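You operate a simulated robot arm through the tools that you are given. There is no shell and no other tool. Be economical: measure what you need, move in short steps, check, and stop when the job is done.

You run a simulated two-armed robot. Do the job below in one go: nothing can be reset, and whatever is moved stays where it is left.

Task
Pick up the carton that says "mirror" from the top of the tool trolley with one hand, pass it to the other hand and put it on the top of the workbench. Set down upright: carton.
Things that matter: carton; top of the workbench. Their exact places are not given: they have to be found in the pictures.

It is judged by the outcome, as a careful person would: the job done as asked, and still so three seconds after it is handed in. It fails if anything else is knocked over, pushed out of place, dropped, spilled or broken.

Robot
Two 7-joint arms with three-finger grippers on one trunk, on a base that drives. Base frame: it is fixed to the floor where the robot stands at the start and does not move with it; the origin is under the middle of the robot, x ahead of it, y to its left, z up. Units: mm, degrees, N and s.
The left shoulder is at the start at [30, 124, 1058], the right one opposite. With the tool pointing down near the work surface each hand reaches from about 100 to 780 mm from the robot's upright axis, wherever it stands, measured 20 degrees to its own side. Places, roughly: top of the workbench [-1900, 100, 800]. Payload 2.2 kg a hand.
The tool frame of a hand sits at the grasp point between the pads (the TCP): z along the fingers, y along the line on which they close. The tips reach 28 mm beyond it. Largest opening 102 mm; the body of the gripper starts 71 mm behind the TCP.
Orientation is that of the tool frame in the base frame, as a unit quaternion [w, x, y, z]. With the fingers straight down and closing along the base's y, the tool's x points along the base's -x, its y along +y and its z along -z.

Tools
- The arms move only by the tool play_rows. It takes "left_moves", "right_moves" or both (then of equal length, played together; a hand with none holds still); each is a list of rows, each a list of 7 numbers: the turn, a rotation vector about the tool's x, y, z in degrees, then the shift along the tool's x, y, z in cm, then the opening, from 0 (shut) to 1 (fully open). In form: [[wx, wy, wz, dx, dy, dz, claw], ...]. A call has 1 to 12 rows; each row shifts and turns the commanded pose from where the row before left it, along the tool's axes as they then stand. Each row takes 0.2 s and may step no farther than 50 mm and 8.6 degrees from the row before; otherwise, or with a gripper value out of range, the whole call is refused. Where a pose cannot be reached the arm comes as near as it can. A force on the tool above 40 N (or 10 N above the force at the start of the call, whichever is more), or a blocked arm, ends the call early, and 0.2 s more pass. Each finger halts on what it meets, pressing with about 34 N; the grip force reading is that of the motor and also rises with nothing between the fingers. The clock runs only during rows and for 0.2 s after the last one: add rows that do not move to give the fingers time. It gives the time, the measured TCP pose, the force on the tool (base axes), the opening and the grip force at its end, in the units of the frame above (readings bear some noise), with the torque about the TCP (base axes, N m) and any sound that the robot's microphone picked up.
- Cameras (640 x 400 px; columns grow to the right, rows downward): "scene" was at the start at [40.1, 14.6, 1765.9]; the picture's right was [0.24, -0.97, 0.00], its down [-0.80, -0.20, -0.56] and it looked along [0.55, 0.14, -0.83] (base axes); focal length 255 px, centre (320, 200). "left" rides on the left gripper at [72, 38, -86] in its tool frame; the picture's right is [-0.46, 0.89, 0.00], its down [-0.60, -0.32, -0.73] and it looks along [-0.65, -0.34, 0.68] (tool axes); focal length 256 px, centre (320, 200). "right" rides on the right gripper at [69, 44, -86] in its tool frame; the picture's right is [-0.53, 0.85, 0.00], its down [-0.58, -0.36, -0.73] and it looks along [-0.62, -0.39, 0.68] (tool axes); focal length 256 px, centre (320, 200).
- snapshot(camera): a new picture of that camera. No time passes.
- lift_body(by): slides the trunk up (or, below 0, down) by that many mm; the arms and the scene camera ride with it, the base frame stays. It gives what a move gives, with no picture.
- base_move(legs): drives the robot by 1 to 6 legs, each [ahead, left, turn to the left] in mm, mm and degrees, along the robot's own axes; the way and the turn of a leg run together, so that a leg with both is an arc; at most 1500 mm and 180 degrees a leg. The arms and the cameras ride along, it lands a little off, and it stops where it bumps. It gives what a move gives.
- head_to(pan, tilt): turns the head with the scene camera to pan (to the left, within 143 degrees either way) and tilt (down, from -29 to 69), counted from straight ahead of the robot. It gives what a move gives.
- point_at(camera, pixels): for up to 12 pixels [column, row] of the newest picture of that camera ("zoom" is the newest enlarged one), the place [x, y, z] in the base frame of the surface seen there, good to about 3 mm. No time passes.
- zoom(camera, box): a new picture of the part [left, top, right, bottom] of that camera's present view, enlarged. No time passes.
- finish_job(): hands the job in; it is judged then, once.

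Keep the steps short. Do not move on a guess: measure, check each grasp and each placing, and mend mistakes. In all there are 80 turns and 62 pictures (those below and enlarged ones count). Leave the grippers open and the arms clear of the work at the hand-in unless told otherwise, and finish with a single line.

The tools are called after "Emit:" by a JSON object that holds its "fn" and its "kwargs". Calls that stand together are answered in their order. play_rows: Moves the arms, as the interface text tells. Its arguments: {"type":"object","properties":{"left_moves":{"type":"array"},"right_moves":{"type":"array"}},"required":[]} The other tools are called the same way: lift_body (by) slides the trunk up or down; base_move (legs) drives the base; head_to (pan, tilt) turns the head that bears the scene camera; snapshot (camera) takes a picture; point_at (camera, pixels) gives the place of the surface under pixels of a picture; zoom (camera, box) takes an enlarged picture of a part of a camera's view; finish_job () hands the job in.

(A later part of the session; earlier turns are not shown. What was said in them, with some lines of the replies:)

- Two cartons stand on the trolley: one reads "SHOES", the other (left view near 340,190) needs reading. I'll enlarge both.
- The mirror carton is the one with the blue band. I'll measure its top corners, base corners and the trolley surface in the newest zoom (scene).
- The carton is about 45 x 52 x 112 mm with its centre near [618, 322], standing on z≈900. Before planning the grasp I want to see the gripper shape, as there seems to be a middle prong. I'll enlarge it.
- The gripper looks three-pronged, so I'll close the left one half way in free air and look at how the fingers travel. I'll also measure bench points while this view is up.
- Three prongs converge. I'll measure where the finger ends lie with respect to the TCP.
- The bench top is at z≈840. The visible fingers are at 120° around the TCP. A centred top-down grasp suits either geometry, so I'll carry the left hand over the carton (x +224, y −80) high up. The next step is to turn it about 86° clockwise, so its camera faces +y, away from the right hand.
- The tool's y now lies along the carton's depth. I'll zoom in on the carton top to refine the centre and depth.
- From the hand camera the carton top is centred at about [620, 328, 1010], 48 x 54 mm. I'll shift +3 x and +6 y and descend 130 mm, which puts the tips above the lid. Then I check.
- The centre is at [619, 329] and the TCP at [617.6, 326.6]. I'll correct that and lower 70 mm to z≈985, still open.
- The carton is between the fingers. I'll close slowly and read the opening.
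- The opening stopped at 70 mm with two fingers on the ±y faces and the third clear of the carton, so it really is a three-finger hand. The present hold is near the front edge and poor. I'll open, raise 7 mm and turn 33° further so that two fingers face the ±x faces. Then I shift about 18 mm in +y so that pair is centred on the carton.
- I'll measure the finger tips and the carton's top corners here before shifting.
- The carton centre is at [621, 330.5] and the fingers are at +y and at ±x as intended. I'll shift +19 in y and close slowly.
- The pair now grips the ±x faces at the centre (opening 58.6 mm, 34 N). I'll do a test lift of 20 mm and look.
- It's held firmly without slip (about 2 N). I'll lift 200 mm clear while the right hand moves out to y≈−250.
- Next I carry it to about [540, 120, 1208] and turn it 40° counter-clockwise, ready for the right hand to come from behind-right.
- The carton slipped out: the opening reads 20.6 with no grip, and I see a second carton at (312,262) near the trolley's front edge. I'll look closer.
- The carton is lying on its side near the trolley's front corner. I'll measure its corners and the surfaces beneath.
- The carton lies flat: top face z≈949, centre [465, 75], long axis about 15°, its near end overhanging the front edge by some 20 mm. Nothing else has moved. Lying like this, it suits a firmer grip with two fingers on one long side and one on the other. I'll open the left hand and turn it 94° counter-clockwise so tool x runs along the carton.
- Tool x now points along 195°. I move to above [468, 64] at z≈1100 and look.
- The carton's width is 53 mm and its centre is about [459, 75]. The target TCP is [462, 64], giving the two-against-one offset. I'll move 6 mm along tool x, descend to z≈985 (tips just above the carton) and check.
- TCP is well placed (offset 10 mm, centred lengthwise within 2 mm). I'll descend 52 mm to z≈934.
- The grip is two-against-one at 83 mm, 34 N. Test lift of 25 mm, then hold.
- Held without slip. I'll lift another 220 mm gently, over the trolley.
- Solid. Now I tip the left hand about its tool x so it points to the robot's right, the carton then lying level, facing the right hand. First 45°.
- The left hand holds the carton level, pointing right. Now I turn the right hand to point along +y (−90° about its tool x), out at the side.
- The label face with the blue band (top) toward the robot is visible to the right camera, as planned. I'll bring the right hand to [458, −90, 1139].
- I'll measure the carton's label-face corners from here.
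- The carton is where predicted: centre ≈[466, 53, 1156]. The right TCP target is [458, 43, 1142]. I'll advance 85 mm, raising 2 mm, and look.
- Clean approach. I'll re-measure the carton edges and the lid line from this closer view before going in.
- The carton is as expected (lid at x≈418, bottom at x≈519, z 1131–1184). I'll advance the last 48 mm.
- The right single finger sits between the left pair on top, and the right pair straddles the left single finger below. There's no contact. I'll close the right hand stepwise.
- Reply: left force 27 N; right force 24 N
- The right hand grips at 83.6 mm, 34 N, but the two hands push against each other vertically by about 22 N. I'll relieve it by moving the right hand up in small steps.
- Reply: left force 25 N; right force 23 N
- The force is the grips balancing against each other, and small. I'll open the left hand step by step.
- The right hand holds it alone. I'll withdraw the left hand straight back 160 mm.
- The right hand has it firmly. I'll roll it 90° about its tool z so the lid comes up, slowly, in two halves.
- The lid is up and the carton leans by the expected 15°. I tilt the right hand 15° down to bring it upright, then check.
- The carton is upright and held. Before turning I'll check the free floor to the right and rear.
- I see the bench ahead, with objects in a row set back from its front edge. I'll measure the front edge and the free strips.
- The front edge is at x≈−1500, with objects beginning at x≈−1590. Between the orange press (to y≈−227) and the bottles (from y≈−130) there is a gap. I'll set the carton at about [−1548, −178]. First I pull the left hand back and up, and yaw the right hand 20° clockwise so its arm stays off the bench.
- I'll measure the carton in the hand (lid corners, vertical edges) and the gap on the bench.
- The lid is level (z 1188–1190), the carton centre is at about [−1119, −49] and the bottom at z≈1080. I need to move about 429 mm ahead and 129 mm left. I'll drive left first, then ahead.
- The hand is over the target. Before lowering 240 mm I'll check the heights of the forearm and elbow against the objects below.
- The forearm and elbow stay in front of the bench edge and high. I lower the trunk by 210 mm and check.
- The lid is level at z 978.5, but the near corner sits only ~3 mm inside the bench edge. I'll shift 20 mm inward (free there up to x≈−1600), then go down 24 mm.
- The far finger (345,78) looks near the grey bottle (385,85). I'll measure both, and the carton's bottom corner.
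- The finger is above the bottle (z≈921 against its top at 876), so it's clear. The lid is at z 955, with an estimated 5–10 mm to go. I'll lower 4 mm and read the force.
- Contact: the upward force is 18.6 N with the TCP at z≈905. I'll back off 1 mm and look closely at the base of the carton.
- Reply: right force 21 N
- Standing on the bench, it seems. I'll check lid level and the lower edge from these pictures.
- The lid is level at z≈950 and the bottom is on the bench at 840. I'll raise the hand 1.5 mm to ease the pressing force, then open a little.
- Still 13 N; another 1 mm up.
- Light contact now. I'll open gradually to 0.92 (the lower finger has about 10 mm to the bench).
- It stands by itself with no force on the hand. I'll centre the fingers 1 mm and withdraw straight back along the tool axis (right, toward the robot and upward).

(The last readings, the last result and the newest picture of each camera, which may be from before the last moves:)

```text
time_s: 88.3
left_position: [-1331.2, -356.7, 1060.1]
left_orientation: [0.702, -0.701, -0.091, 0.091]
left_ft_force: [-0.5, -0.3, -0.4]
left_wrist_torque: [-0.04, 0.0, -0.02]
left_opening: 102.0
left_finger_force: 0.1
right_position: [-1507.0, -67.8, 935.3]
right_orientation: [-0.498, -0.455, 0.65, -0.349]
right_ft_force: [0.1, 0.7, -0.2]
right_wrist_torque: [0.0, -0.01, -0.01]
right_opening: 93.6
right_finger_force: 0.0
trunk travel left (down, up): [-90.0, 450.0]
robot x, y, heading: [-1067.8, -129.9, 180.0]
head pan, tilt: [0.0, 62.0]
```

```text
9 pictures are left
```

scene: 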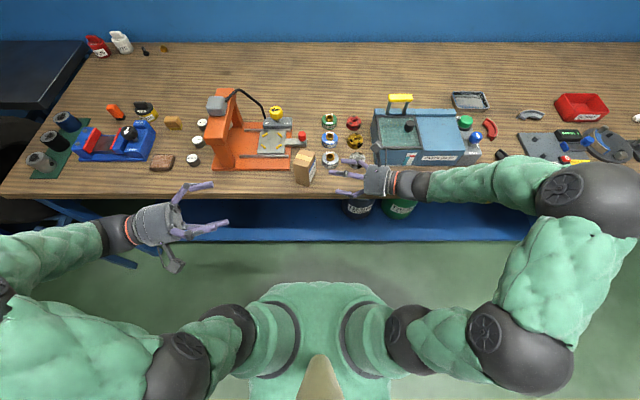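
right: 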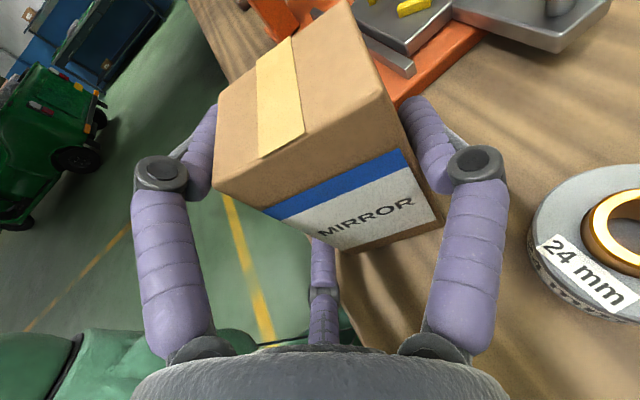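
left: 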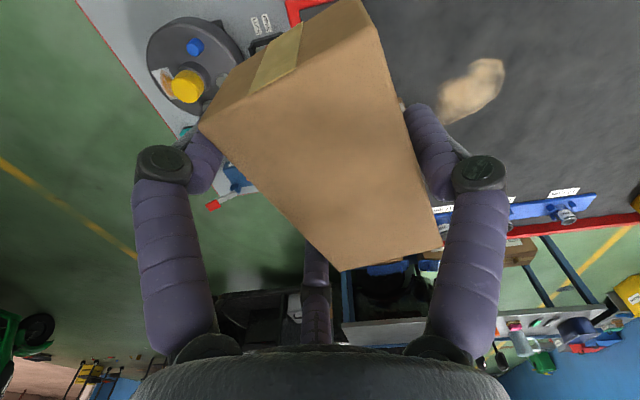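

The carton stands alone at (305,168), clear of the fingers. I'll raise the trunk, drive back 300 mm and take a final look.

Emit:
{"fn": "lift_body", "kwargs": {"by": 150}}

Emit:
{"fn": "base_move", "kwargs": {"legs": [[-300, 0, 0]]}}

Emit:
{"fn": "play_rows", "kwargs": {"right_moves": [[0, 0, 0, 0, 0, 0, 1], [0, 0, 0, 0, 0, 0, 1]]}}

Emit:
{"fn": "zoom", "kwargs": {"camera": "scene", "box": [220, 60, 420, 200]}}

```text
time_s: 90.1
left_position: [-1332.3, -357.7, 1209.6]
left_orientation: [-0.701, 0.701, 0.091, -0.09]
left_ft_force: [0.3, 0.0, -0.4]
left_wrist_torque: [-0.01, -0.03, 0.0]
left_opening: 102.0
left_finger_force: 0.1
right_position: [-1506.3, -68.4, 1085.5]
right_orientation: [-0.499, -0.454, 0.651, -0.349]
right_ft_force: [-0.9, -0.1, -0.4]
right_wrist_torque: [-0.03, 0.02, 0.01]
right_opening: 93.8
right_finger_force: 0.2
trunk travel left (down, up): [-240.0, 300.0]
robot x, y, heading: [-1064.1, -130.0, 179.8]
head pan, tilt: [0.0, 62.0]
```

```text
time_s: 92.2
left_position: [-1023.6, -357.2, 1210.8]
left_orientation: [0.701, -0.701, -0.093, 0.093]
left_ft_force: [0.1, -0.5, -0.4]
left_wrist_torque: [-0.05, -0.02, 0.05]
left_opening: 101.8
left_finger_force: 0.1
right_position: [-1201.4, -70.9, 1084.1]
right_orientation: [-0.497, -0.457, 0.649, -0.35]
right_ft_force: [1.1, 0.3, -0.4]
right_wrist_torque: [0.0, 0.01, 0.0]
right_opening: 93.6
right_finger_force: 0.0
trunk travel left (down, up): [-240.0, 300.0]
robot x, y, heading: [-761.8, -132.2, -179.7]
head pan, tilt: [0.0, 62.0]
```

```text
time_s: 92.8
left_position: [-1025.1, -357.7, 1209.7]
left_orientation: [0.701, -0.7, -0.093, 0.093]
left_ft_force: [0.2, -0.1, 0.1]
left_wrist_torque: [-0.02, 0.0, 0.03]
left_opening: 101.9
left_finger_force: 0.0
right_position: [-1202.2, -71.4, 1084.7]
right_orientation: [-0.497, -0.457, 0.649, -0.351]
right_ft_force: [0.2, -1.2, -1.0]
right_wrist_torque: [0.0, 0.01, -0.04]
right_opening: 102.0
right_finger_force: 0.1
trunk travel left (down, up): [-240.0, 300.0]
robot x, y, heading: [-762.8, -129.2, -180.0]
head pan, tilt: [0.0, 62.0]
```

```text
2.86 times, centred on (320, 130) of scene
```

zoom: 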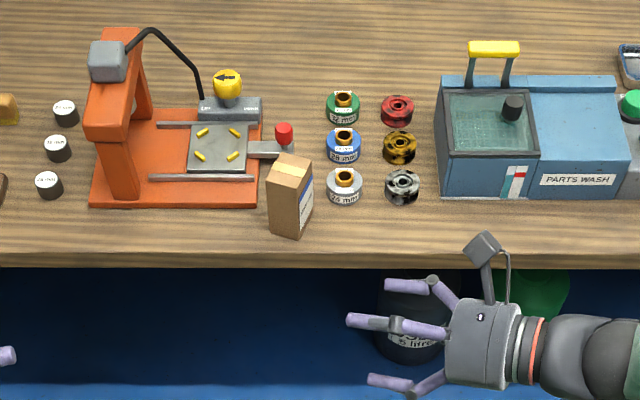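

The mirror carton stands upright on the bench top, nothing around it has been disturbed, and both grippers are open and clear. I'm handing in.

Emit:
{"fn": "finish_job", "kwargs": {}}

```text
The job is handed in.
```

The "mirror" carton stands upright on the workbench, passed from the left hand to the right, though it slipped from the left hand once and landed on the trolley top, where I picked it up again.
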